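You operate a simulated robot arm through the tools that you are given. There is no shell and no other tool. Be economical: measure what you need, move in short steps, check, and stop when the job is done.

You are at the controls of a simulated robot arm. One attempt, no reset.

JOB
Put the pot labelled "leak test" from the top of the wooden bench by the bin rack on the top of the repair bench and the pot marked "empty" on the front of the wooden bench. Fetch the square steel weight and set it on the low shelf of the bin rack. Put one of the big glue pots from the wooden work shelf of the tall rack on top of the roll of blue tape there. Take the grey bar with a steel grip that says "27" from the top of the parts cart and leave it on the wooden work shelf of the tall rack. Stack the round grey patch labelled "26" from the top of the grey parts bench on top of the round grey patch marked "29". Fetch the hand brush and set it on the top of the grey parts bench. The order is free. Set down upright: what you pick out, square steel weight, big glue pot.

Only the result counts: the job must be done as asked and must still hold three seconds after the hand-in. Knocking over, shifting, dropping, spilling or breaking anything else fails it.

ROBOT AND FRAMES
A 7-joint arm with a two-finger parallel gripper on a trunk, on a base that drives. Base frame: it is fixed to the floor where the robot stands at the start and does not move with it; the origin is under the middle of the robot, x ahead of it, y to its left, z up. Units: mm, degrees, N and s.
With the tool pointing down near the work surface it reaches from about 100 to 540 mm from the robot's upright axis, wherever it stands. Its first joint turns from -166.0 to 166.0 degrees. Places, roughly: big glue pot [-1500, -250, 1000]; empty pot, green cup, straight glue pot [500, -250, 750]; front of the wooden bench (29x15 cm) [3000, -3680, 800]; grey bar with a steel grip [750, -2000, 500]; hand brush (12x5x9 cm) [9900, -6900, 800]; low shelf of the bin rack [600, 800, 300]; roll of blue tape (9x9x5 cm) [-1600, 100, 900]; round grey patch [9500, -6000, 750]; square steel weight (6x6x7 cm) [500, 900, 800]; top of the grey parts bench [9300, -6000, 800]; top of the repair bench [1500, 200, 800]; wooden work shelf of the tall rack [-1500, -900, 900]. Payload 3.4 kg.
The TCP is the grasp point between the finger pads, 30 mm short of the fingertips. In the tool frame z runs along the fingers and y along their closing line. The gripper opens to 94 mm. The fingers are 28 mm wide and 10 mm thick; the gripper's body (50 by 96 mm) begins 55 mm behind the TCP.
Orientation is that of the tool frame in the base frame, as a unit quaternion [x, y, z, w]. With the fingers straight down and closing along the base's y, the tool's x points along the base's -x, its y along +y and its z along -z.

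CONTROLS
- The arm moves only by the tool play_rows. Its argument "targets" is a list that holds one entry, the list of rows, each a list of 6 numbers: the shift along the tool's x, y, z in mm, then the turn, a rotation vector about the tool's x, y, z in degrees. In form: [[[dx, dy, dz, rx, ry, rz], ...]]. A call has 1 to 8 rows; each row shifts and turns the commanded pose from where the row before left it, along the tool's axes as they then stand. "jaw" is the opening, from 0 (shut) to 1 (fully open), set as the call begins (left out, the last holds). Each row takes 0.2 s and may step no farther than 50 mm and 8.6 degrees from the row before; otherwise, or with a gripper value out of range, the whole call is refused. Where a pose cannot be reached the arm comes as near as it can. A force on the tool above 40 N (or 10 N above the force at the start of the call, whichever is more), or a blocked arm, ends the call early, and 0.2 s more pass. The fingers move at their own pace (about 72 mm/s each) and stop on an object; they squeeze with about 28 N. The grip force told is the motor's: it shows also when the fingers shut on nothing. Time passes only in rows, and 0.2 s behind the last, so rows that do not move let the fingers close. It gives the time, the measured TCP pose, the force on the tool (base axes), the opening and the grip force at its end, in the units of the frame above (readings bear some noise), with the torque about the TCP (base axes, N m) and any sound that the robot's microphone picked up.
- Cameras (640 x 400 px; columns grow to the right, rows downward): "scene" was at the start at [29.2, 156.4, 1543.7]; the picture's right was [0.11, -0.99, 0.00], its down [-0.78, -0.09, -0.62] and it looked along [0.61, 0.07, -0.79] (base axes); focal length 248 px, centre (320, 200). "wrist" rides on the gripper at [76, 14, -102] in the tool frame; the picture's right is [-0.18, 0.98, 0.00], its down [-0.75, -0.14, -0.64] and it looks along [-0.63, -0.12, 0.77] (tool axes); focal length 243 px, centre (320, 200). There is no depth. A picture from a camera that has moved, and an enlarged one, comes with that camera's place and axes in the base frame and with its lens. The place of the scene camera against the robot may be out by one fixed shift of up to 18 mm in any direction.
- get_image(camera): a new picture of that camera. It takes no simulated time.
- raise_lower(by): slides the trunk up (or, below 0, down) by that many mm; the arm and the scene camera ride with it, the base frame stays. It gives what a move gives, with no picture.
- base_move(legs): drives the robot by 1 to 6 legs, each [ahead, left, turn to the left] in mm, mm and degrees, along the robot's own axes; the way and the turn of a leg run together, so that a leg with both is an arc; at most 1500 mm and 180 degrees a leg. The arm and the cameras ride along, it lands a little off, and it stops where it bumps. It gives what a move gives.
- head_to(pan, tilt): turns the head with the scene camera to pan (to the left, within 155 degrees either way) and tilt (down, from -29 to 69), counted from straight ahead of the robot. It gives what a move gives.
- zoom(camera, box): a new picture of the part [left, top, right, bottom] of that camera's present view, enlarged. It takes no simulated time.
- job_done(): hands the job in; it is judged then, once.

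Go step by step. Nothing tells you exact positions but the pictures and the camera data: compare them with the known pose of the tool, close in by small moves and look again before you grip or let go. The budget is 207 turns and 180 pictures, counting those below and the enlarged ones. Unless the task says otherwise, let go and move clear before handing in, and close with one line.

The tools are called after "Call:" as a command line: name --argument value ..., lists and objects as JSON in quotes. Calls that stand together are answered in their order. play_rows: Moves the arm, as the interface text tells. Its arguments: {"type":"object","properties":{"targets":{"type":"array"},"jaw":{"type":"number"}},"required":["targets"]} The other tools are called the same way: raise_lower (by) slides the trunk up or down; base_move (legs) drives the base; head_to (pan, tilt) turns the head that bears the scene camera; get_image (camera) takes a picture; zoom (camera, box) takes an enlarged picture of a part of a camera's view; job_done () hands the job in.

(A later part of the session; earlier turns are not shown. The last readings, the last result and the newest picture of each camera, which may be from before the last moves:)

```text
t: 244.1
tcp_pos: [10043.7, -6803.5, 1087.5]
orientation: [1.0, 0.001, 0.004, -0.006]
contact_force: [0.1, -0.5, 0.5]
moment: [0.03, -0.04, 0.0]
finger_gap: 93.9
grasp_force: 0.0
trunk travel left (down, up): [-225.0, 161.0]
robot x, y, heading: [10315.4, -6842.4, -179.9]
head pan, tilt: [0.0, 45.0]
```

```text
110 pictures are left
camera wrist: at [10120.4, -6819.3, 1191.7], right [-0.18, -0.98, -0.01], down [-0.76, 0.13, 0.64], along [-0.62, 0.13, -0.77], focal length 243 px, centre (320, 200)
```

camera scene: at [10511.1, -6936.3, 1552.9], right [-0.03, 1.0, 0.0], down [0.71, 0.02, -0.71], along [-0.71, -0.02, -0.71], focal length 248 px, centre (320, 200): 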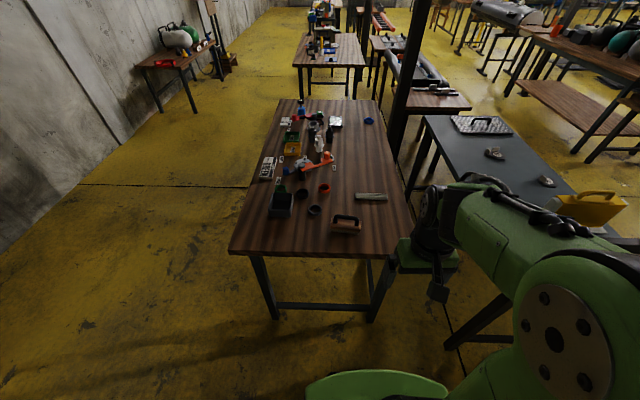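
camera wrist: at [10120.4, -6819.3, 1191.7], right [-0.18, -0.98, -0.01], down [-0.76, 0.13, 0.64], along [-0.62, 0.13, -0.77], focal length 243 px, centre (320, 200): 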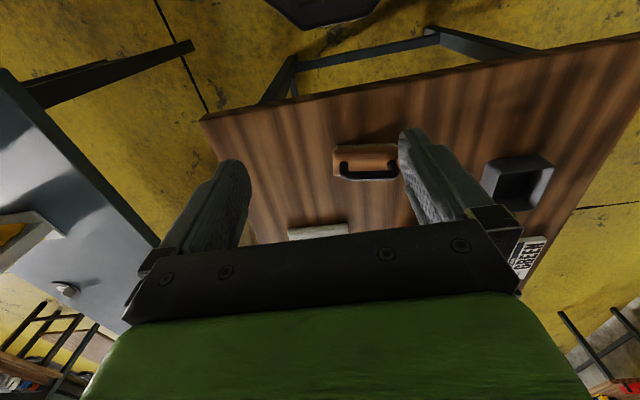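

Brush bar centre ≈ (9888,-6854), its long axis ~11° off y. I turn the gripper -79° and move above it.

Call:
play_rows --targets '[[[-45, 0, 0, 0, 0, 0], [-45, 16, 0, 0, 0, 0], [-45, 16, 0, 0, 0, 0], [-20, 18, 35, 0, 0, 0], [0, 0, 49, 0, 0, -8.5], [0, 0, 0, 0, 0, -8.5], [0, 0, 0, 0, 0, -8.5], [0, 0, 0, 0, 0, -8.5]]]'

Call:
play_rows --targets '[[[0, 0, 0, 0, 0, -8.5], [0, 0, 0, 0, 0, -8.5], [0, 0, 0, 0, 0, -8.5], [0, 0, 0, 0, 0, -8.5], [0, 0, 0, 0, 0, -8.5], [0, 0, 0, 0, 0, -2.5], [0, 0, 0, 0, 0, 0]]]'

Call:
get_image --camera "wrist"

```text
t: 245.9
tcp_pos: [9890.4, -6853.7, 1002.9]
orientation: [0.956, 0.295, 0.006, -0.005]
contact_force: [0.2, 0.4, 0.7]
moment: [0.03, 0.04, -0.01]
finger_gap: 93.9
grasp_force: 0.1
trunk travel left (down, up): [-225.0, 161.0]
robot x, y, heading: [10316.0, -6846.3, -179.9]
head pan, tilt: [0.0, 45.0]
```

```text
t: 247.5
tcp_pos: [9890.5, -6854.7, 1000.8]
orientation: [0.77, 0.638, 0.007, -0.002]
contact_force: [-0.1, -0.4, 0.2]
moment: [0.0, 0.0, -0.02]
finger_gap: 94.1
grasp_force: 0.0
trunk travel left (down, up): [-225.0, 161.0]
robot x, y, heading: [10314.6, -6842.2, -179.8]
head pan, tilt: [0.0, 45.0]
```

```text
109 pictures are left
camera wrist: at [9919.3, -6782.5, 1106.5], right [0.93, -0.36, 0.0], down [-0.28, -0.72, 0.63], along [-0.23, -0.59, -0.78], focal length 243 px, centre (320, 200)
```

wrist: 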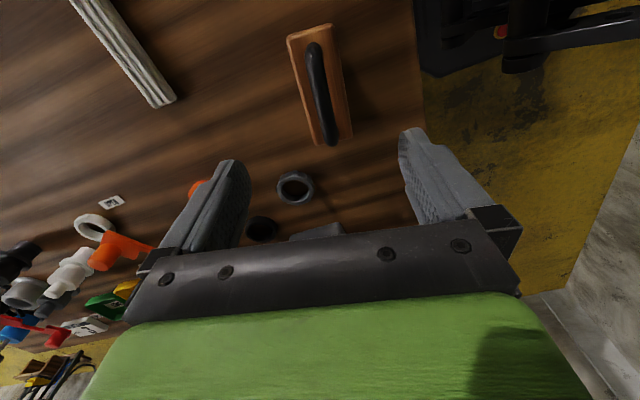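

Alignment is right. I descend part-way and check.

Call:
play_rows --targets '[[[0, 0, 45, 0, 0, 0], [0, 0, 45, 0, 0, 0], [0, 0, 30, 0, 0, 0], [0, 0, 0, 0, 0, 0]]]'

Call:
get_image --camera "wrist"

Call:
zoom --camera "scene" --box '[280, 150, 440, 250]'

```text
t: 248.5
tcp_pos: [9891.5, -6851.8, 881.6]
orientation: [0.77, 0.638, 0.007, -0.003]
contact_force: [-0.4, -0.4, -0.3]
moment: [0.0, 0.0, 0.01]
finger_gap: 94.0
grasp_force: 0.1
trunk travel left (down, up): [-225.0, 161.0]
robot x, y, heading: [10317.6, -6838.9, -179.8]
head pan, tilt: [0.0, 45.0]
```

```text
108 pictures are left
camera wrist: at [9920.8, -6781.0, 986.1], right [0.93, -0.36, 0.0], down [-0.28, -0.72, 0.63], along [-0.23, -0.59, -0.78], focal length 243 px, centre (320, 200)
```

wrist: 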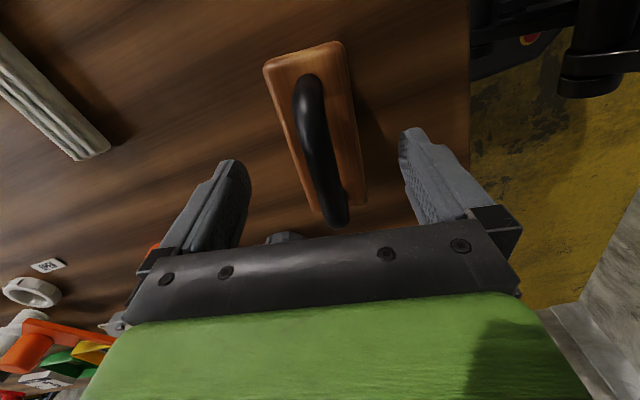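

```text
4.00 times, centred on (360, 200) of scene
camera zoom: at [10308.2, -6999.6, 1553.0], right [0.0, 1.0, 0.0], down [0.71, 0.0, -0.71], along [-0.71, 0.0, -0.71], focal length 994 px, centre (160, 200)
```

zoom: 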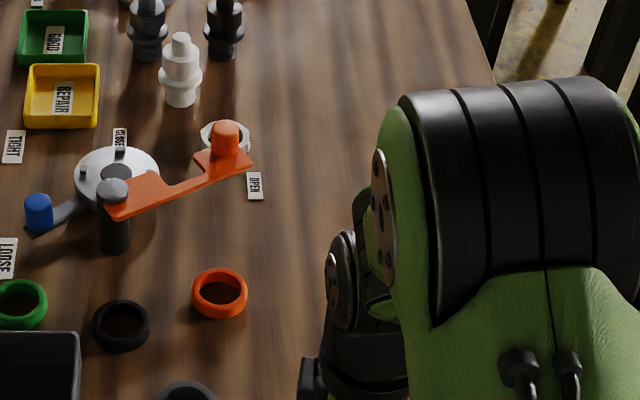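

Call:
play_rows --targets '[[[0, 0, 40, 0, 0, 0], [0, 0, 26, 0, 0, 0], [0, 0, 0, 0, 0, 0]]]'

Call:
get_image --camera "wrist"

```text
t: 249.1
tcp_pos: [9889.8, -6850.7, 831.5]
orientation: [0.771, 0.637, 0.004, -0.004]
contact_force: [4.8, 2.3, 15.8]
moment: [0.01, 0.58, 0.11]
finger_gap: 91.0
grasp_force: 0.2
trunk travel left (down, up): [-225.0, 161.0]
robot x, y, heading: [10311.8, -6846.3, -179.8]
head pan, tilt: [0.0, 45.0]
stopped in row 2: the force on the tool passed its limit at 94 N (the readings are from after the stop); the commanded pose is now the measured one
```

```text
106 pictures are left
camera wrist: at [9919.2, -6780.2, 934.4], right [0.93, -0.36, 0.0], down [-0.28, -0.72, 0.63], along [-0.23, -0.59, -0.77], focal length 243 px, centre (320, 200)
```

wrist: 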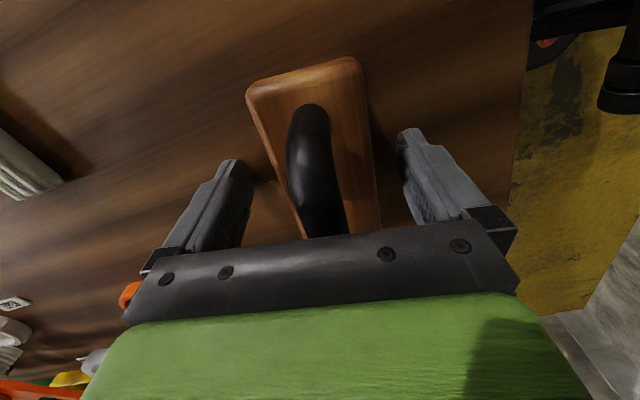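

The fingertips reached the table (z≈800). I rise a little and close on the brush body.

Call:
play_rows --targets '[[[0, 0, -10, 0, 0, 0], [0, 0, 0, 0, 0, 0]]]'

Call:
play_rows --targets '[[[0, 0, 0, 0, 0, 0], [0, 0, 0, 0, 0, 0], [0, 0, 0, 0, 0, 0]]]' --jaw 0

Call:
get_image --camera "wrist"

```text
t: 249.7
tcp_pos: [9888.7, -6853.1, 838.5]
orientation: [0.771, 0.637, 0.006, -0.003]
contact_force: [0.6, -0.2, -0.2]
moment: [0.01, 0.0, -0.03]
finger_gap: 94.1
grasp_force: 0.0
trunk travel left (down, up): [-225.0, 161.0]
robot x, y, heading: [10311.3, -6840.8, -179.7]
head pan, tilt: [0.0, 45.0]
```

```text
t: 250.5
tcp_pos: [9889.2, -6851.2, 839.6]
orientation: [0.77, 0.638, 0.003, -0.005]
contact_force: [-2.2, 0.4, 23.0]
moment: [-0.16, -0.13, 0.33]
finger_gap: 47.8
grasp_force: 28.0
trunk travel left (down, up): [-225.0, 161.0]
robot x, y, heading: [10319.7, -6846.1, -179.6]
head pan, tilt: [0.0, 45.0]
```

```text
105 pictures are left
camera wrist: at [9918.6, -6780.6, 944.8], right [0.93, -0.36, -0.01], down [-0.28, -0.72, 0.63], along [-0.24, -0.59, -0.77], focal length 243 px, centre (320, 200)
```

wrist: 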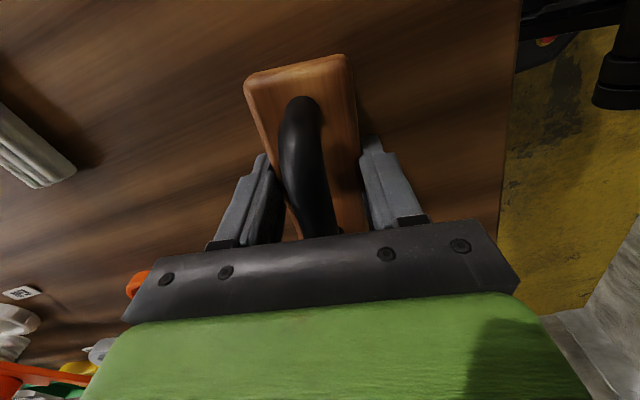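

Call:
play_rows --targets '[[[0, 0, -10, 0, 0, 0], [0, 0, -20, 0, 0, 0], [0, 0, -40, 0, 0, 0], [0, 0, -49, 0, 0, 0], [0, 0, -49, 0, 0, 0], [0, 0, 0, 0, 0, 0]]]'

Call:
get_image --camera "wrist"

Call:
get_image --camera "scene"

```text
t: 251.9
tcp_pos: [9889.1, -6853.1, 1005.8]
orientation: [0.771, 0.637, 0.006, -0.003]
contact_force: [0.6, -0.4, -1.3]
moment: [-0.01, 0.0, 0.01]
finger_gap: 47.6
grasp_force: 27.8
trunk travel left (down, up): [-225.0, 161.0]
robot x, y, heading: [10314.6, -6841.3, -179.9]
head pan, tilt: [0.0, 45.0]
```

```text
104 pictures are left
camera wrist: at [9918.2, -6781.7, 1111.0], right [0.93, -0.36, 0.0], down [-0.28, -0.72, 0.63], along [-0.23, -0.59, -0.77], focal length 243 px, centre (320, 200)
```

wrist: 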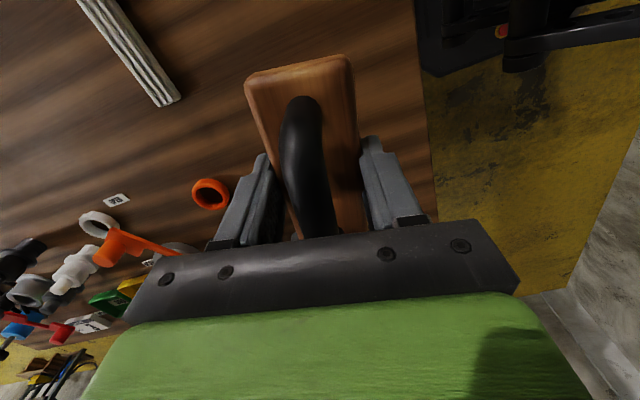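

```text
103 pictures are left
camera scene: at [10306.8, -6999.6, 1552.9], right [0.0, 1.0, 0.0], down [0.71, 0.0, -0.71], along [-0.71, 0.0, -0.71], focal length 248 px, centre (320, 200)
```

scene: 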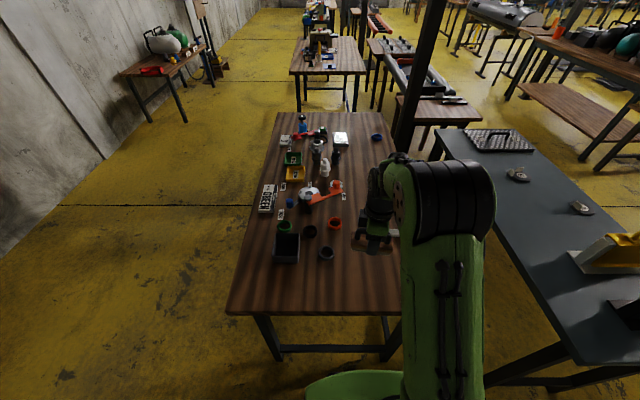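

Brush is held. I retract and drive back to the north side of the grey bench.

Call:
play_rows --targets '[[[5, 28, -39, 0, 0, 0], [5, 28, -39, 0, 0, 0], [9, 46, 0, 0, 0, 0], [9, 45, 0, 0, 0, 0], [0, 0, 0, 0, 0, 0]]]'

Call:
base_move --legs '[[-200, 0, 0], [0, 0, 90], [-1480, 0, 0], [-100, 0, 0], [0, -950, 0], [280, 0, 0]]'

Call:
head_to --pan 0 --tilt 50

Call:
get_image --camera "scene"

```text
t: 253.1
tcp_pos: [10038.4, -6854.6, 1084.5]
orientation: [0.77, 0.638, 0.005, -0.003]
contact_force: [-0.5, 0.7, -2.0]
moment: [0.02, 0.0, 0.04]
finger_gap: 47.5
grasp_force: 28.0
trunk travel left (down, up): [-225.0, 161.0]
robot x, y, heading: [10313.9, -6844.6, -179.6]
head pan, tilt: [0.0, 45.0]
```

```text
t: 272.3
tcp_pos: [9560.0, -5834.9, 1084.9]
orientation: [0.088, 0.996, 0.002, -0.006]
contact_force: [-0.1, 0.4, -0.5]
moment: [0.0, 0.03, 0.02]
finger_gap: 47.6
grasp_force: 27.6
trunk travel left (down, up): [-225.0, 161.0]
robot x, y, heading: [9546.0, -5560.6, -88.9]
head pan, tilt: [0.0, 45.0]
```

```text
t: 273.0
tcp_pos: [9560.0, -5835.7, 1086.0]
orientation: [0.087, 0.996, 0.002, -0.006]
contact_force: [-0.1, -0.5, -1.3]
moment: [0.02, 0.02, 0.02]
finger_gap: 47.7
grasp_force: 27.7
trunk travel left (down, up): [-225.0, 161.0]
robot x, y, heading: [9547.6, -5560.9, -89.0]
head pan, tilt: [0.0, 50.0]
```

```text
102 pictures are left
camera scene: at [9712.1, -5579.3, 1546.1], right [-1.0, -0.02, 0.0], down [-0.01, 0.77, -0.64], along [0.01, -0.64, -0.77], focal length 248 px, centre (320, 200)
```

scene: 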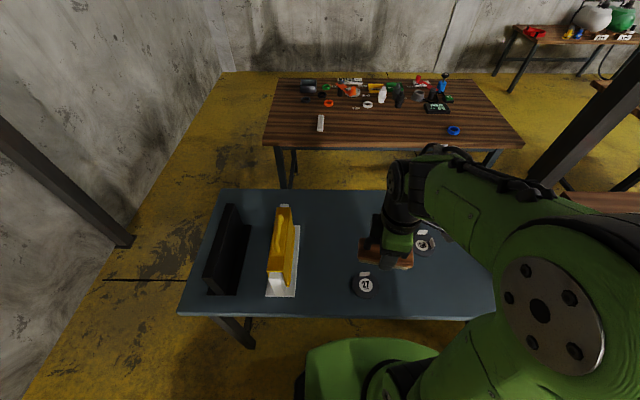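

Call:
play_rows --targets '[[[-8, -44, 0, 0, 0, 0], [-8, -44, 0, 0, 0, 0], [-8, -44, 0, 0, 0, 0], [-8, -44, 0, 0, 0, 0], [-8, -44, 0, 0, 0, 0], [0, 0, 49, 0, 0, 0], [0, 0, 49, 0, 0, 0], [0, 0, 40, 0, 0, 0]]]'

Call:
play_rows --targets '[[[0, 0, 49, 0, 0, 0], [0, 0, 40, 0, 0, 0], [0, 0, 20, 0, 0, 0], [0, 0, 5, 0, 0, 0], [0, 0, 0, 0, 0, 0]]]'

Call:
get_image --camera "scene"

Call:
get_image --camera "wrist"

```text
t: 274.8
tcp_pos: [9557.7, -6057.6, 943.9]
orientation: [0.087, 0.996, 0.001, -0.005]
contact_force: [0.3, -0.2, -1.1]
moment: [0.01, -0.01, 0.01]
finger_gap: 47.8
grasp_force: 28.1
trunk travel left (down, up): [-225.0, 161.0]
robot x, y, heading: [9545.7, -5561.5, -88.9]
head pan, tilt: [0.0, 50.0]
```

```text
t: 276.0
tcp_pos: [9557.6, -6057.2, 830.5]
orientation: [0.087, 0.996, 0.001, -0.006]
contact_force: [0.7, 0.9, -2.2]
moment: [0.02, -0.04, -0.02]
finger_gap: 47.8
grasp_force: 28.0
trunk travel left (down, up): [-225.0, 161.0]
robot x, y, heading: [9543.6, -5561.0, -88.8]
head pan, tilt: [0.0, 50.0]
```

```text
101 pictures are left
camera scene: at [9712.2, -5579.8, 1546.0], right [-1.0, -0.02, 0.0], down [-0.01, 0.77, -0.64], along [0.01, -0.64, -0.77], focal length 248 px, centre (320, 200)
```

scene: 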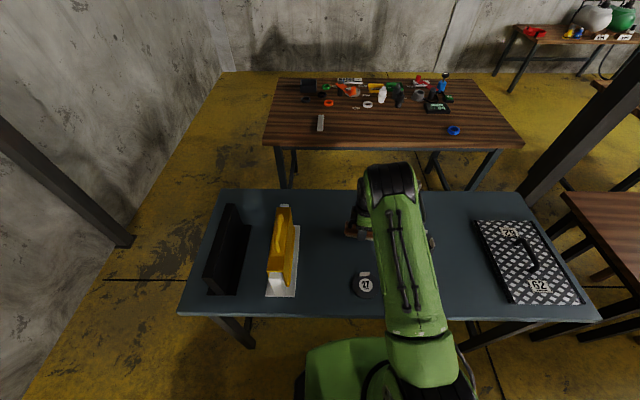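

```text
100 pictures are left
camera wrist: at [9488.8, -6030.2, 935.2], right [0.35, 0.94, 0.0], down [0.72, -0.27, 0.63], along [0.59, -0.22, -0.77], focal length 243 px, centre (320, 200)
```

wrist: 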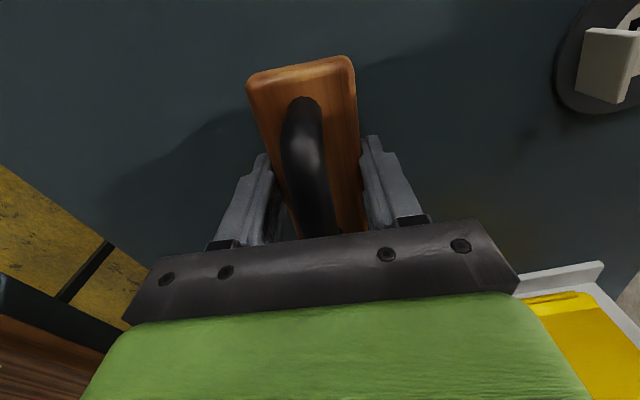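

Call:
play_rows --targets '[[[0, 0, 4, 0, 0, 0], [0, 0, 4, 0, 0, 0], [0, 0, 3, 0, 0, 0], [0, 0, 0, 0, 0, 0]]]'

Call:
play_rows --targets '[[[0, 0, 2, 0, 0, 0], [0, 0, 2, 0, 0, 0], [0, 0, 0, 0, 0, 0]]]'

```text
t: 277.0
tcp_pos: [9559.8, -6057.9, 821.1]
orientation: [0.087, 0.996, 0.0, -0.006]
contact_force: [-0.2, 0.0, 0.3]
moment: [-0.04, -0.08, 0.03]
finger_gap: 47.7
grasp_force: 27.3
trunk travel left (down, up): [-225.0, 161.0]
robot x, y, heading: [9549.1, -5562.3, -88.9]
head pan, tilt: [0.0, 50.0]
```

```text
t: 277.8
tcp_pos: [9558.4, -6057.5, 820.5]
orientation: [0.087, 0.996, -0.003, -0.005]
contact_force: [0.4, 0.8, 36.5]
moment: [0.41, -0.26, 0.04]
finger_gap: 47.8
grasp_force: 28.2
trunk travel left (down, up): [-225.0, 161.0]
robot x, y, heading: [9547.8, -5561.7, -89.2]
head pan, tilt: [0.0, 50.0]
```

Contact at 36 N. I release and rise.

Call:
play_rows --targets '[[[0, 0, -3, 0, 0, 0], [0, 0, 0, 0, 0, 0], [0, 0, 0, 0, 0, 0], [0, 0, 0, 0, 0, 0]]]' --jaw 1

Call:
play_rows --targets '[[[0, 0, -30, 0, 0, 0], [0, 0, -49, 0, 0, 0], [0, 0, -49, 0, 0, 0], [0, 0, -49, 0, 0, 0], [0, 0, -49, 0, 0, 0], [0, 0, -40, 0, 0, 0], [0, 0, 0, 0, 0, 0]]]'

Call:
get_image --camera "wrist"

```text
t: 278.8
tcp_pos: [9558.5, -6056.8, 819.9]
orientation: [0.088, 0.996, 0.002, -0.007]
contact_force: [-0.6, -0.3, 0.3]
moment: [-0.01, -0.03, -0.01]
finger_gap: 94.1
grasp_force: 0.0
trunk travel left (down, up): [-225.0, 161.0]
robot x, y, heading: [9546.4, -5557.8, -89.1]
head pan, tilt: [0.0, 50.0]
```

```text
t: 280.4
tcp_pos: [9561.6, -6059.8, 1087.0]
orientation: [0.087, 0.996, 0.002, -0.006]
contact_force: [0.3, 0.1, -0.4]
moment: [-0.04, -0.04, 0.02]
finger_gap: 94.1
grasp_force: 0.0
trunk travel left (down, up): [-225.0, 161.0]
robot x, y, heading: [9546.8, -5561.1, -89.2]
head pan, tilt: [0.0, 50.0]
```

```text
99 pictures are left
camera wrist: at [9492.2, -6032.4, 1190.9], right [0.35, 0.94, 0.0], down [0.73, -0.27, 0.63], along [0.59, -0.22, -0.77], focal length 243 px, centre (320, 200)
```

wrist: 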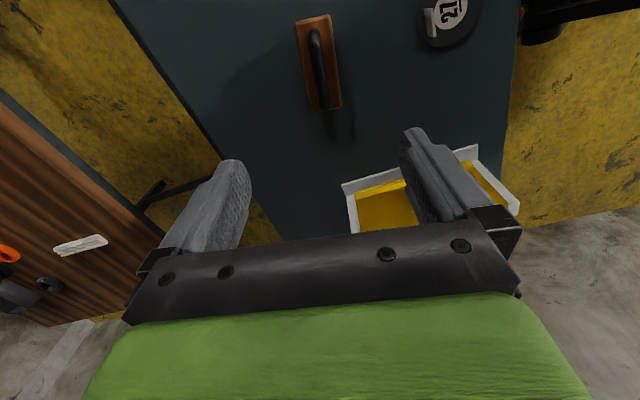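

Brush placed. I tuck the arm, and drive back west toward the parts cart.

Call:
play_rows --targets '[[[8, 44, 0, 0, 0, 0], [8, 44, 0, 0, 0, 0], [8, 44, 0, 0, 0, 0], [8, 44, 0, 0, 0, 0], [6, 40, 0, 0, 0, 8.5], [0, 0, 0, 0, 0, 8.5], [0, 0, 0, 0, 0, 8.5], [0, 0, 0, 0, 0, 8.5]]]'

Call:
play_rows --targets '[[[0, 0, 0, 0, 0, 8.5], [0, 0, 0, 0, 0, 8.5], [0, 0, 0, 0, 0, 8.5], [0, 0, 0, 0, 0, 8.5], [0, 0, 0, 0, 0, 8.5], [0, 0, 0, 0, 0, 2.5]]]'

Call:
base_move --legs '[[-380, 0, -0.8], [0, 680, 0], [-1450, 0, 0], [-750, 0, 0], [0, 0, -90]]'

```text
t: 282.2
tcp_pos: [9561.3, -5840.0, 1086.7]
orientation: [0.377, 0.926, 0.0, -0.007]
contact_force: [-0.2, -0.6, -1.8]
moment: [-0.01, -0.03, 0.01]
finger_gap: 93.7
grasp_force: 0.1
trunk travel left (down, up): [-225.0, 161.0]
robot x, y, heading: [9543.6, -5562.5, -88.9]
head pan, tilt: [0.0, 50.0]
```

```text
t: 283.6
tcp_pos: [9562.3, -5838.7, 1086.5]
orientation: [0.702, 0.712, -0.003, -0.005]
contact_force: [-0.5, 0.2, 0.9]
moment: [0.0, -0.02, 0.0]
finger_gap: 94.0
grasp_force: 0.1
trunk travel left (down, up): [-225.0, 161.0]
robot x, y, heading: [9546.6, -5563.4, -88.9]
head pan, tilt: [0.0, 50.0]
```

```text
t: 303.7
tcp_pos: [9924.6, -2983.2, 1087.8]
orientation: [1.0, 0.006, 0.001, -0.007]
contact_force: [0.0, 0.1, 0.6]
moment: [0.03, -0.02, 0.01]
finger_gap: 93.9
grasp_force: 0.2
trunk travel left (down, up): [-225.0, 161.0]
robot x, y, heading: [10205.9, -2965.5, -179.4]
head pan, tilt: [0.0, 50.0]
```

Call:
base_move --legs '[[1490, 0, -0.6], [1500, 0, 0], [1500, 0, 0]]'

```text
t: 325.2
tcp_pos: [5414.3, -2986.6, 1086.3]
orientation: [1.0, -0.004, 0.002, -0.006]
contact_force: [0.6, -0.7, 0.9]
moment: [0.0, -0.03, 0.0]
finger_gap: 94.1
grasp_force: 0.1
trunk travel left (down, up): [-225.0, 161.0]
robot x, y, heading: [5697.0, -2978.2, 179.6]
head pan, tilt: [0.0, 50.0]
```

Call:
base_move --legs '[[1490, -10, 0.4], [1500, 0, 0], [1500, 0, 0], [1080, 0, 0], [0, 0, 180]]'

Call:
base_move --legs '[[0, 900, 0]]'

Call:
head_to --pan 5 --tilt 45

Call:
get_image --camera "scene"

```text
t: 359.1
tcp_pos: [403.0, -2940.2, 1087.4]
orientation: [0.012, 1.0, -0.006, -0.002]
contact_force: [0.0, -0.8, -0.6]
moment: [0.01, 0.03, 0.0]
finger_gap: 94.0
grasp_force: 0.1
trunk travel left (down, up): [-225.0, 161.0]
robot x, y, heading: [126.3, -2944.7, -1.3]
head pan, tilt: [0.0, 50.0]
```

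```text
t: 363.8
tcp_pos: [417.3, -2034.1, 1087.1]
orientation: [0.006, 1.0, -0.007, -0.003]
contact_force: [0.5, -0.3, 0.3]
moment: [-0.03, -0.01, -0.01]
finger_gap: 93.9
grasp_force: 0.2
trunk travel left (down, up): [-225.0, 161.0]
robot x, y, heading: [140.8, -2041.4, -0.7]
head pan, tilt: [0.0, 50.0]
```

```text
t: 364.5
tcp_pos: [418.3, -2034.3, 1087.3]
orientation: [0.007, 1.0, -0.006, -0.002]
contact_force: [-0.9, 0.5, -0.6]
moment: [0.01, -0.02, 0.01]
finger_gap: 94.1
grasp_force: 0.0
trunk travel left (down, up): [-225.0, 161.0]
robot x, y, heading: [141.1, -2038.5, -0.4]
head pan, tilt: [5.0, 45.0]
```

```text
98 pictures are left
camera scene: at [176.5, -1887.4, 1552.9], right [0.07, -1.0, 0.0], down [-0.71, -0.05, -0.71], along [0.7, 0.05, -0.71], focal length 248 px, centre (320, 200)
```

scene: 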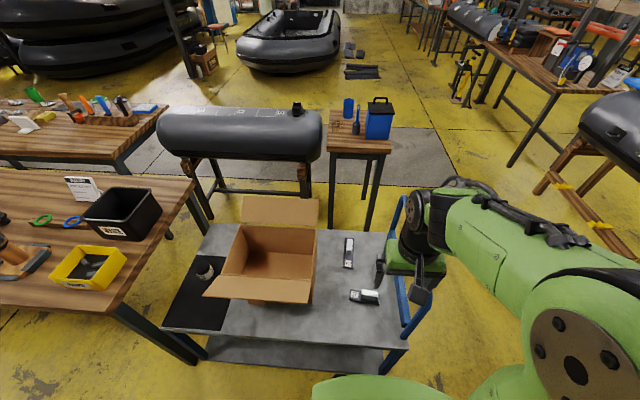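

Call:
zoom --camera "scene" --box '[320, 220, 400, 320]'

Call:
get_image --camera "wrist"

```text
4.00 times, centred on (360, 270) of scene
camera zoom: at [176.5, -1887.4, 1552.9], right [0.07, -1.0, 0.0], down [-0.71, -0.05, -0.71], along [0.7, 0.05, -0.71], focal length 994 px, centre (160, -80)
```

zoom: 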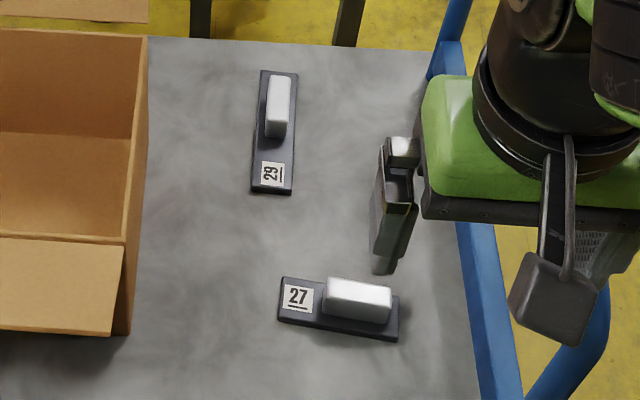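

```text
96 pictures are left
camera wrist: at [343.5, -2017.9, 1190.4], right [0.2, 0.98, -0.01], down [0.75, -0.14, 0.64], along [0.63, -0.14, -0.77], focal length 243 px, centre (320, 200)
```

wrist: 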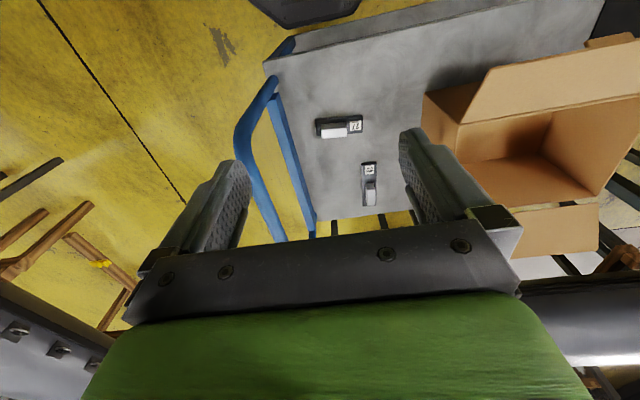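

Bar 27 is the nearer one, lying along y near (600,-2030). I lower the trunk, move over it and turn the gripper +90°.

Call:
raise_lower --by -150

Call:
play_rows --targets '[[[-42, 0, 0, 0, 0, 8.5], [-42, 0, 0, 0, 0, 8.5], [-42, 0, 0, 0, 0, 8.5], [-42, 0, 0, 0, 0, 8.5], [0, 0, 0, 0, 0, 8.5], [0, 0, 0, 0, 0, 8.5], [0, 0, 0, 0, 0, 8.5], [0, 0, 0, 0, 0, 8.5]]]'

Call:
play_rows --targets '[[[0, 0, 0, 0, 0, 8.5], [0, 0, 0, 0, 0, 8.5], [0, 0, 0, 0, 0, 5], [0, 0, 0, 0, 0, 0]]]'

Call:
get_image --camera "wrist"

```text
t: 366.2
tcp_pos: [417.6, -2033.7, 936.3]
orientation: [0.006, 1.0, -0.005, -0.001]
contact_force: [-0.4, -0.6, 0.1]
moment: [-0.02, 0.0, 0.02]
finger_gap: 93.9
grasp_force: 0.0
trunk travel left (down, up): [-75.0, 311.0]
robot x, y, heading: [139.5, -2042.8, -0.9]
head pan, tilt: [5.0, 45.0]
```

```text
t: 368.0
tcp_pos: [579.8, -2072.8, 935.1]
orientation: [0.566, 0.824, -0.006, 0.001]
contact_force: [1.7, -0.4, -1.2]
moment: [0.0, 0.02, 0.01]
finger_gap: 94.2
grasp_force: 0.0
trunk travel left (down, up): [-75.0, 311.0]
robot x, y, heading: [137.4, -2038.5, -0.8]
head pan, tilt: [5.0, 45.0]
```

```text
t: 369.0
tcp_pos: [578.9, -2073.3, 937.1]
orientation: [0.712, 0.702, -0.005, 0.002]
contact_force: [0.1, -0.1, -0.2]
moment: [-0.01, -0.02, 0.0]
finger_gap: 94.2
grasp_force: 0.1
trunk travel left (down, up): [-75.0, 311.0]
robot x, y, heading: [141.8, -2044.9, -0.8]
head pan, tilt: [5.0, 45.0]
```

```text
95 pictures are left
camera wrist: at [596.2, -1995.4, 1039.0], right [0.98, -0.2, 0.0], down [-0.15, -0.74, 0.65], along [-0.13, -0.64, -0.76], focal length 243 px, centre (320, 200)
```

wrist: 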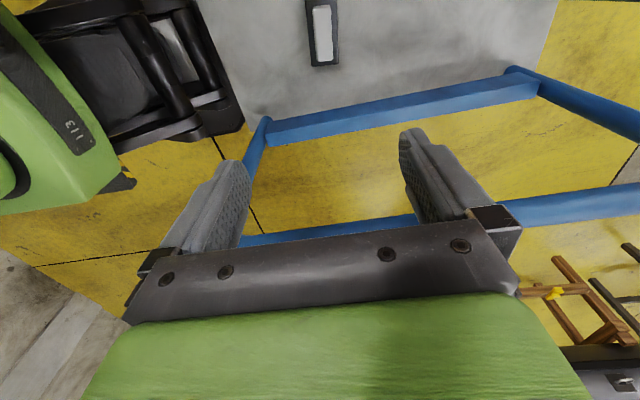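

Call:
play_rows --targets '[[[31, 12, 0, 0, 0, 0], [0, 0, 48, 0, 0, 0], [0, 0, 48, 0, 0, 0], [0, 0, 48, 0, 0, 0], [0, 0, 30, 0, 0, 0], [0, 0, 0, 0, 0, 0]]]' --jaw 0.7

Call:
get_image --camera "wrist"

```text
t: 370.4
tcp_pos: [592.0, -2045.3, 761.2]
orientation: [0.712, 0.703, -0.006, 0.003]
contact_force: [-0.1, 0.1, -0.6]
moment: [0.02, 0.01, 0.02]
finger_gap: 65.7
grasp_force: 0.1
trunk travel left (down, up): [-75.0, 311.0]
robot x, y, heading: [138.0, -2042.8, -0.9]
head pan, tilt: [5.0, 45.0]
```

```text
94 pictures are left
camera wrist: at [607.9, -1967.5, 863.9], right [0.98, -0.2, 0.0], down [-0.15, -0.74, 0.65], along [-0.13, -0.64, -0.76], focal length 243 px, centre (320, 200)
```

wrist: 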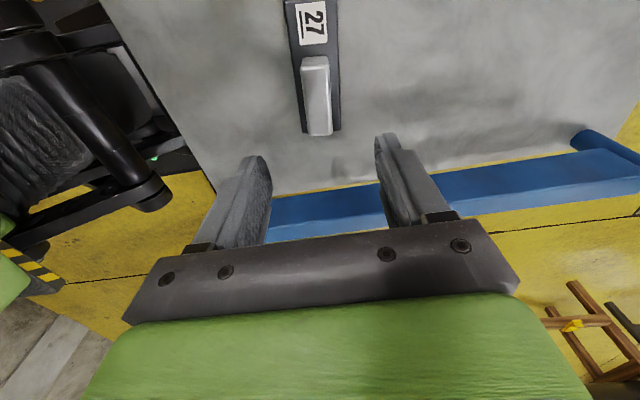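

Call:
play_rows --targets '[[[3, -2, 40, 0, 0, 0], [0, 0, 40, 0, 0, 0], [0, 0, 30, 0, 0, 0], [0, 0, 16, 0, 0, 0], [0, 0, 0, 0, 0, 0]]]' --jaw 0.6

Call:
get_image --camera "wrist"

Call:
get_image --camera "scene"

```text
t: 371.6
tcp_pos: [588.4, -2042.3, 636.3]
orientation: [0.711, 0.703, -0.005, 0.003]
contact_force: [0.1, -0.3, 0.7]
moment: [-0.03, 0.0, -0.01]
finger_gap: 56.6
grasp_force: 0.0
trunk travel left (down, up): [-75.0, 311.0]
robot x, y, heading: [142.0, -2039.3, -0.8]
head pan, tilt: [5.0, 45.0]
```

```text
93 pictures are left
camera wrist: at [605.3, -1965.1, 738.1], right [0.98, -0.2, 0.0], down [-0.15, -0.74, 0.65], along [-0.13, -0.64, -0.76], focal length 243 px, centre (320, 200)
```

wrist: 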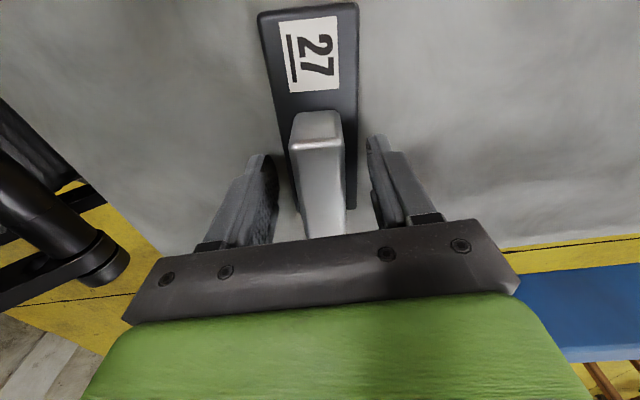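

```text
92 pictures are left
camera scene: at [176.6, -1887.2, 1402.8], right [0.07, -1.0, 0.0], down [-0.71, -0.05, -0.71], along [0.71, 0.05, -0.71], focal length 248 px, centre (320, 200)
```

scene: 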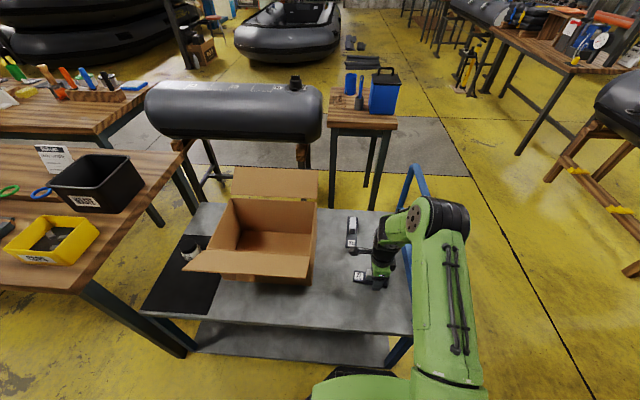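

Call:
play_rows --targets '[[[0, 0, 0, 0, 0, 0], [0, 0, 0, 0, 0, 0], [0, 0, 0, 0, 0, 0]]]' --jaw 0

Call:
play_rows --targets '[[[0, 0, -10, 0, 0, 0], [0, 0, -30, 0, 0, 0], [0, 0, 0, 0, 0, 0]]]'

Call:
get_image --camera "wrist"

```text
t: 372.4
tcp_pos: [588.0, -2043.1, 636.9]
orientation: [0.712, 0.703, -0.005, 0.003]
contact_force: [0.0, 0.3, -0.1]
moment: [0.01, 0.04, 0.02]
finger_gap: 43.4
grasp_force: 28.4
trunk travel left (down, up): [-75.0, 311.0]
robot x, y, heading: [134.6, -2042.4, -0.8]
head pan, tilt: [5.0, 45.0]
```

```text
t: 373.2
tcp_pos: [587.8, -2041.8, 677.5]
orientation: [0.711, 0.703, -0.005, 0.003]
contact_force: [0.2, 0.4, -1.2]
moment: [-0.04, 0.0, 0.0]
finger_gap: 43.2
grasp_force: 28.0
trunk travel left (down, up): [-75.0, 311.0]
robot x, y, heading: [138.0, -2040.0, -0.8]
head pan, tilt: [5.0, 45.0]
```

```text
91 pictures are left
camera wrist: at [605.0, -1965.0, 778.3], right [0.98, -0.2, 0.0], down [-0.15, -0.74, 0.65], along [-0.13, -0.64, -0.76], focal length 243 px, centre (320, 200)
```

wrist: 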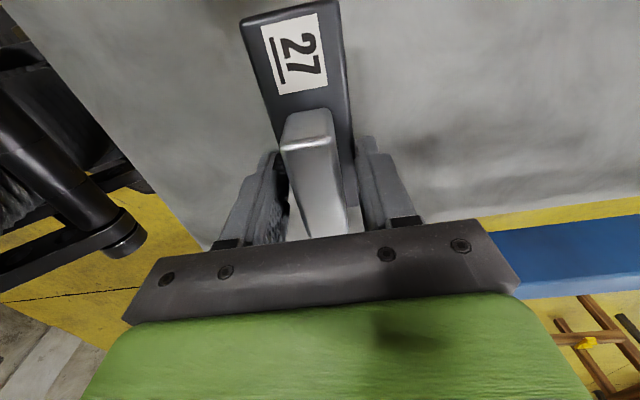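

It is held by the base's top edge. To be more secure, I set it back, go a little lower and re-grip.

Call:
play_rows --targets '[[[0, 0, 30, 0, 0, 0], [0, 0, 9, 0, 0, 0], [0, 0, 0, 0, 0, 0]]]'

Call:
play_rows --targets '[[[0, 0, 0, 0, 0, 0], [0, 0, 4, 0, 0, 0], [0, 0, 3, 0, 0, 0], [0, 0, 0, 0, 0, 0]]]' --jaw 0.6

Call:
play_rows --targets '[[[0, 0, 0, 0, 0, 0], [0, 0, 0, 0, 0, 0], [0, 0, 0, 0, 0, 0]]]' --jaw 0

Call:
play_rows --targets '[[[0, 0, -10, 0, 0, 0], [0, 0, -40, 0, 0, 0], [0, 0, -40, 0, 0, 0], [0, 0, -49, 0, 0, 0], [0, 0, -49, 0, 0, 0], [0, 0, -49, 0, 0, 0], [0, 0, -40, 0, 0, 0]]]'

Call:
get_image --camera "wrist"

```text
t: 374.0
tcp_pos: [588.3, -2042.8, 636.6]
orientation: [0.712, 0.702, -0.006, 0.003]
contact_force: [-1.1, -0.2, -1.4]
moment: [-0.01, 0.02, -0.04]
finger_gap: 43.3
grasp_force: 28.1
trunk travel left (down, up): [-75.0, 311.0]
robot x, y, heading: [136.8, -2043.0, -0.4]
head pan, tilt: [5.0, 45.0]
```

```text
t: 375.0
tcp_pos: [588.2, -2043.4, 629.5]
orientation: [0.712, 0.703, -0.005, 0.004]
contact_force: [-0.2, 0.7, 5.2]
moment: [0.07, -0.13, -0.02]
finger_gap: 56.1
grasp_force: 0.0
trunk travel left (down, up): [-75.0, 311.0]
robot x, y, heading: [139.1, -2041.0, -0.6]
head pan, tilt: [5.0, 45.0]
```

```text
t: 375.8
tcp_pos: [589.3, -2042.0, 630.7]
orientation: [0.711, 0.703, -0.005, 0.004]
contact_force: [4.4, 0.4, 8.2]
moment: [0.11, -0.39, -0.03]
finger_gap: 43.3
grasp_force: 27.9
trunk travel left (down, up): [-75.0, 311.0]
robot x, y, heading: [138.5, -2042.7, -0.9]
head pan, tilt: [5.0, 45.0]
```

```text
t: 377.4
tcp_pos: [589.7, -2039.4, 906.9]
orientation: [0.711, 0.703, -0.005, 0.003]
contact_force: [-0.3, -0.2, -1.0]
moment: [-0.02, -0.04, 0.0]
finger_gap: 43.2
grasp_force: 27.5
trunk travel left (down, up): [-75.0, 311.0]
robot x, y, heading: [142.0, -2041.8, -0.7]
head pan, tilt: [5.0, 45.0]
```

```text
90 pictures are left
camera wrist: at [606.3, -1962.3, 1010.0], right [0.98, -0.2, 0.0], down [-0.15, -0.74, 0.65], along [-0.13, -0.64, -0.76], focal length 243 px, centre (320, 200)
```

wrist: 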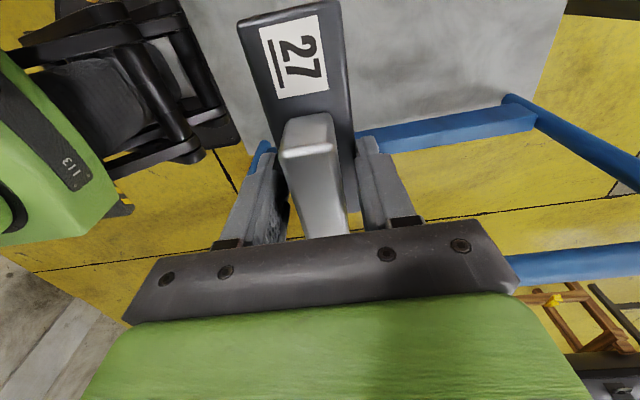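

Bar 27 is firmly held. I raise, tuck, and drive to the tall rack.

Call:
raise_lower --by 150

Call:
play_rows --targets '[[[0, -45, 0, 0, 0, 0], [0, -45, 0, 0, 0, 0], [0, -45, 0, 0, 0, 0], [0, -40, 0, 0, 0, 0]]]'

Call:
base_move --legs '[[-500, 0, 0], [0, 0, 180], [0, -1100, 0]]'

Call:
head_to --pan 0 --tilt 35

Call:
get_image --camera "scene"

```text
t: 379.2
tcp_pos: [589.7, -2039.4, 1056.5]
orientation: [0.712, 0.703, -0.006, 0.003]
contact_force: [0.8, 0.5, -0.5]
moment: [0.02, -0.01, 0.03]
finger_gap: 43.2
grasp_force: 28.5
trunk travel left (down, up): [-225.0, 161.0]
robot x, y, heading: [134.8, -2043.4, -0.7]
head pan, tilt: [5.0, 45.0]
```

```text
t: 380.2
tcp_pos: [413.5, -2037.2, 1056.3]
orientation: [0.712, 0.702, -0.005, 0.002]
contact_force: [-0.3, -0.9, -1.0]
moment: [-0.02, 0.04, 0.0]
finger_gap: 43.3
grasp_force: 27.8
trunk travel left (down, up): [-225.0, 161.0]
robot x, y, heading: [139.0, -2041.7, -0.4]
head pan, tilt: [5.0, 45.0]
```

```text
t: 395.7
tcp_pos: [-619.8, -933.6, 1057.5]
orientation: [-0.705, 0.709, 0.003, 0.006]
contact_force: [0.8, -0.2, -1.0]
moment: [0.03, -0.04, 0.03]
finger_gap: 43.4
grasp_force: 27.8
trunk travel left (down, up): [-225.0, 161.0]
robot x, y, heading: [-343.3, -927.8, 179.8]
head pan, tilt: [5.0, 45.0]
```

```text
t: 396.4
tcp_pos: [-619.9, -934.0, 1056.6]
orientation: [-0.705, 0.71, 0.003, 0.005]
contact_force: [0.0, 0.0, -1.3]
moment: [0.02, 0.01, -0.02]
finger_gap: 43.2
grasp_force: 27.6
trunk travel left (down, up): [-225.0, 161.0]
robot x, y, heading: [-345.9, -922.9, 179.6]
head pan, tilt: [0.0, 35.0]
```

```text
89 pictures are left
camera scene: at [-360.0, -1082.3, 1567.7], right [0.01, 1.0, 0.0], down [0.57, 0.0, -0.82], along [-0.82, 0.01, -0.57], focal length 248 px, centre (320, 200)
```

scene: 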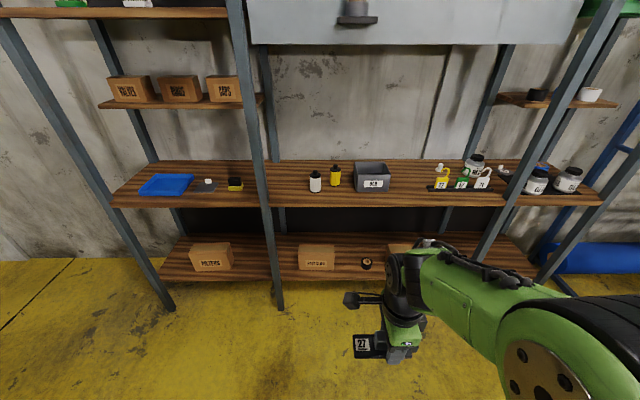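

Shelf front edge is at x≈-1272; the front strip before the pots is free. I drive up to place the bar there at about (-1330,-870).

Call:
base_move --legs '[[480, -60, 0.3]]'

Call:
head_to --pan 0 --tilt 45

Call:
get_image --camera "scene"

Call:
get_image --camera "wrist"

```text
t: 399.3
tcp_pos: [-1099.8, -871.4, 1057.2]
orientation: [-0.706, 0.709, 0.002, 0.006]
contact_force: [-0.9, 0.9, -0.7]
moment: [-0.02, 0.0, 0.04]
finger_gap: 43.3
grasp_force: 28.3
trunk travel left (down, up): [-225.0, 161.0]
robot x, y, heading: [-822.0, -861.9, 179.7]
head pan, tilt: [0.0, 35.0]
```

```text
t: 400.0
tcp_pos: [-1099.1, -870.8, 1057.8]
orientation: [-0.705, 0.709, 0.003, 0.006]
contact_force: [-0.5, -0.1, -1.6]
moment: [-0.01, 0.01, -0.03]
finger_gap: 43.6
grasp_force: 28.0
trunk travel left (down, up): [-225.0, 161.0]
robot x, y, heading: [-823.7, -863.1, 179.9]
head pan, tilt: [0.0, 45.0]
```

```text
88 pictures are left
camera scene: at [-831.1, -1019.4, 1553.0], right [0.01, 1.0, 0.0], down [0.71, 0.0, -0.71], along [-0.71, 0.0, -0.71], focal length 248 px, centre (320, 200)
```

scene: 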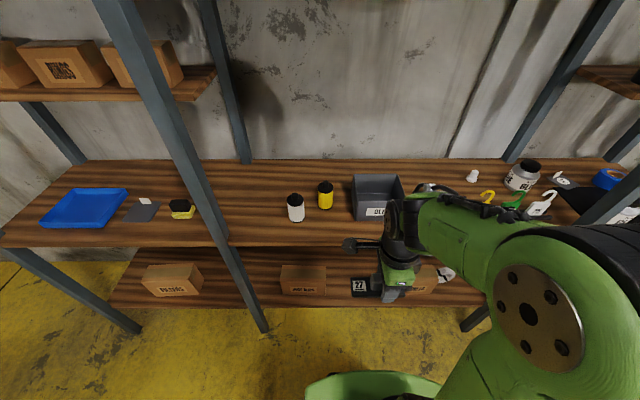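

```text
87 pictures are left
camera wrist: at [-1112.1, -947.6, 1159.6], right [-0.98, 0.19, 0.0], down [0.14, 0.75, 0.65], along [0.12, 0.64, -0.76], focal length 243 px, centre (320, 200)
```

wrist: 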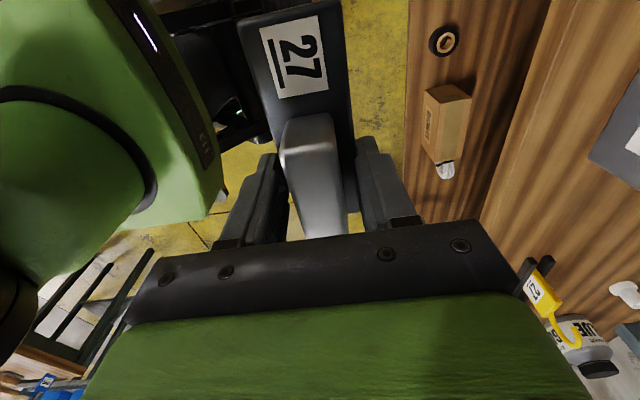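

Call:
play_rows --targets '[[[0, 43, 0, 0, 0, 0], [0, 43, 0, 0, 0, 0], [0, 43, 0, 0, 0, 0], [0, 43, 0, 0, 0, 0], [0, 43, 0, 0, 0, 0], [0, 40, 0, 0, 0, 0], [0, 0, 45, 0, 0, 0], [0, 0, 30, 0, 0, 0]]]'

Call:
get_image --camera "scene"

Call:
get_image --camera "wrist"

```text
t: 401.8
tcp_pos: [-1352.4, -868.4, 981.2]
orientation: [-0.705, 0.709, 0.002, 0.006]
contact_force: [-0.6, 0.8, -0.3]
moment: [0.02, -0.02, -0.02]
finger_gap: 43.2
grasp_force: 27.6
trunk travel left (down, up): [-225.0, 161.0]
robot x, y, heading: [-827.5, -863.4, 179.5]
head pan, tilt: [0.0, 45.0]
```

```text
86 pictures are left
camera scene: at [-832.3, -1019.5, 1552.9], right [0.01, 1.0, 0.0], down [0.71, 0.0, -0.71], along [-0.71, 0.0, -0.71], focal length 248 px, centre (320, 200)
```

scene: 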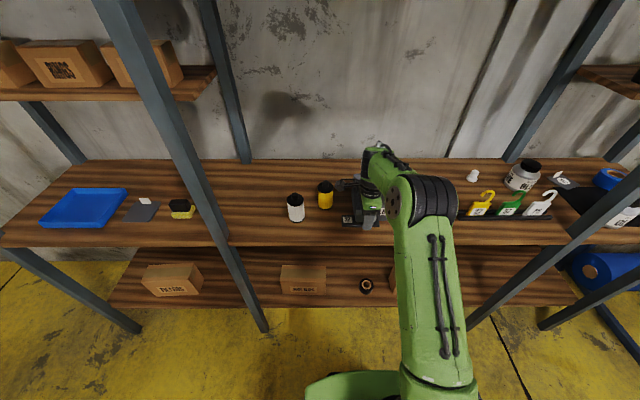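

```text
85 pictures are left
camera wrist: at [-1367.1, -946.1, 1083.7], right [-0.98, 0.19, 0.0], down [0.14, 0.75, 0.65], along [0.13, 0.64, -0.76], focal length 243 px, centre (320, 200)
```

wrist: 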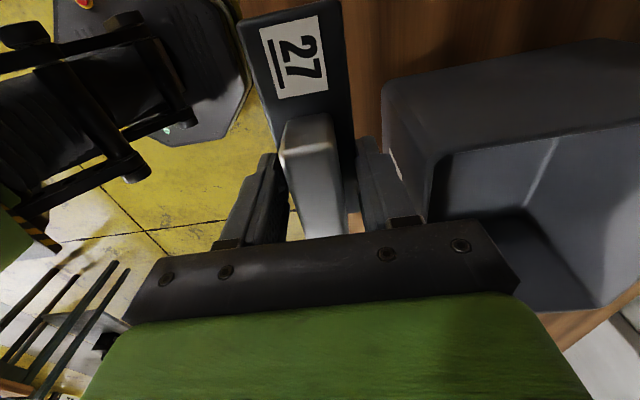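

The bin is too near the gripper here. I raise and shift to the free spot left of the white pot, around (-1340,-1195).

Call:
play_rows --targets '[[[0, 0, -45, 0, 0, 0], [0, 0, -35, 0, 0, 0], [0, -12, 0, 0, 0, 0], [0, 0, 0, 0, 0, 0]]]'

Call:
base_move --legs '[[0, 325, 0]]'

Call:
get_image --camera "scene"

Call:
get_image --camera "wrist"

```text
t: 402.8
tcp_pos: [-1341.4, -869.6, 1061.7]
orientation: [-0.705, 0.709, 0.002, 0.006]
contact_force: [0.4, -0.6, -1.4]
moment: [-0.01, 0.03, 0.02]
finger_gap: 43.2
grasp_force: 27.8
trunk travel left (down, up): [-225.0, 161.0]
robot x, y, heading: [-826.0, -864.8, 180.0]
head pan, tilt: [0.0, 45.0]
```

```text
t: 405.0
tcp_pos: [-1342.7, -1199.2, 1063.3]
orientation: [-0.707, 0.708, 0.003, 0.006]
contact_force: [-0.5, 0.2, -0.4]
moment: [0.04, 0.03, -0.02]
finger_gap: 43.4
grasp_force: 28.5
trunk travel left (down, up): [-225.0, 161.0]
robot x, y, heading: [-825.5, -1189.3, 179.8]
head pan, tilt: [0.0, 45.0]
```

```text
84 pictures are left
camera scene: at [-832.3, -1348.1, 1552.8], right [0.0, 1.0, 0.0], down [0.71, 0.0, -0.71], along [-0.71, 0.0, -0.71], focal length 248 px, centre (320, 200)
```

scene: 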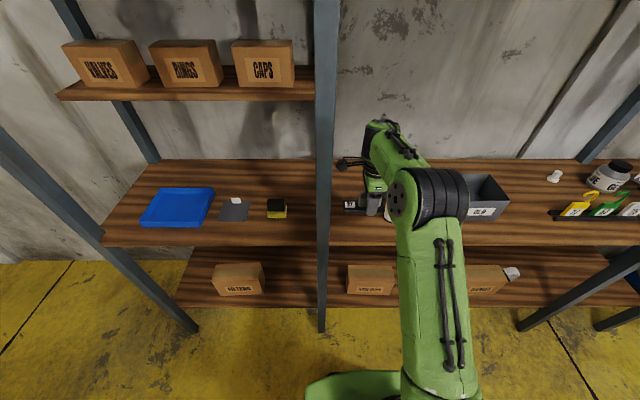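

```text
83 pictures are left
camera wrist: at [-1355.9, -1276.8, 1164.3], right [-0.98, 0.19, 0.0], down [0.14, 0.75, 0.65], along [0.12, 0.64, -0.76], focal length 243 px, centre (320, 200)
```

wrist: 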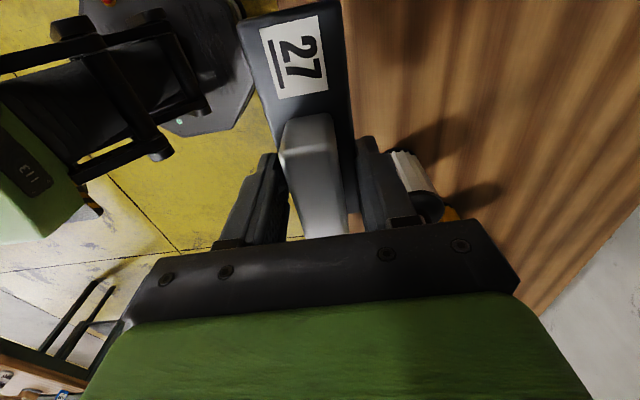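

Call:
play_rows --targets '[[[0, 14, 0, 0, 0, 0], [0, 0, 45, 0, 0, 0], [0, 0, 40, 0, 0, 0], [0, 0, 20, 0, 0, 0], [0, 0, 15, 0, 0, 0], [0, 0, 0, 0, 0, 0]]]'

Call:
get_image --camera "wrist"

Call:
zoom --camera "scene" --box '[300, 150, 460, 250]'

```text
t: 406.4
tcp_pos: [-1354.1, -1197.7, 941.5]
orientation: [-0.707, 0.707, 0.004, 0.006]
contact_force: [0.5, 0.1, -0.9]
moment: [0.01, -0.07, -0.01]
finger_gap: 43.3
grasp_force: 28.2
trunk travel left (down, up): [-225.0, 161.0]
robot x, y, heading: [-828.4, -1190.9, 179.8]
head pan, tilt: [0.0, 45.0]
```

```text
82 pictures are left
camera wrist: at [-1368.3, -1274.6, 1044.3], right [-0.98, 0.19, 0.0], down [0.14, 0.75, 0.65], along [0.12, 0.64, -0.76], focal length 243 px, centre (320, 200)
```

wrist: 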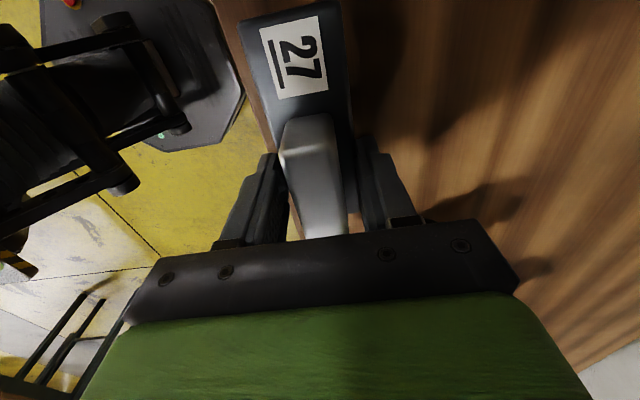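

```text
4.00 times, centred on (380, 200) of scene
camera zoom: at [-832.0, -1346.9, 1553.0], right [0.0, 1.0, 0.0], down [0.71, 0.0, -0.71], along [-0.71, 0.0, -0.71], focal length 994 px, centre (80, 200)
```

zoom: 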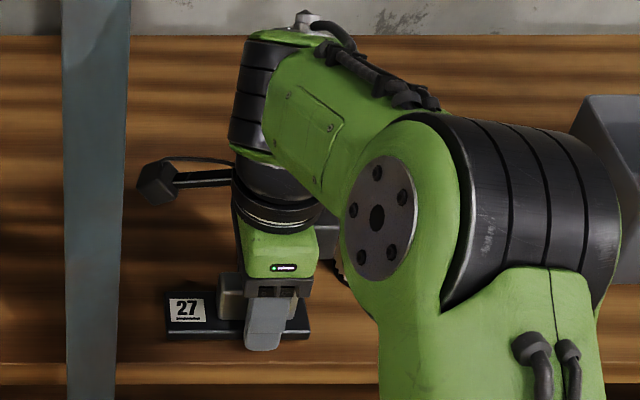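

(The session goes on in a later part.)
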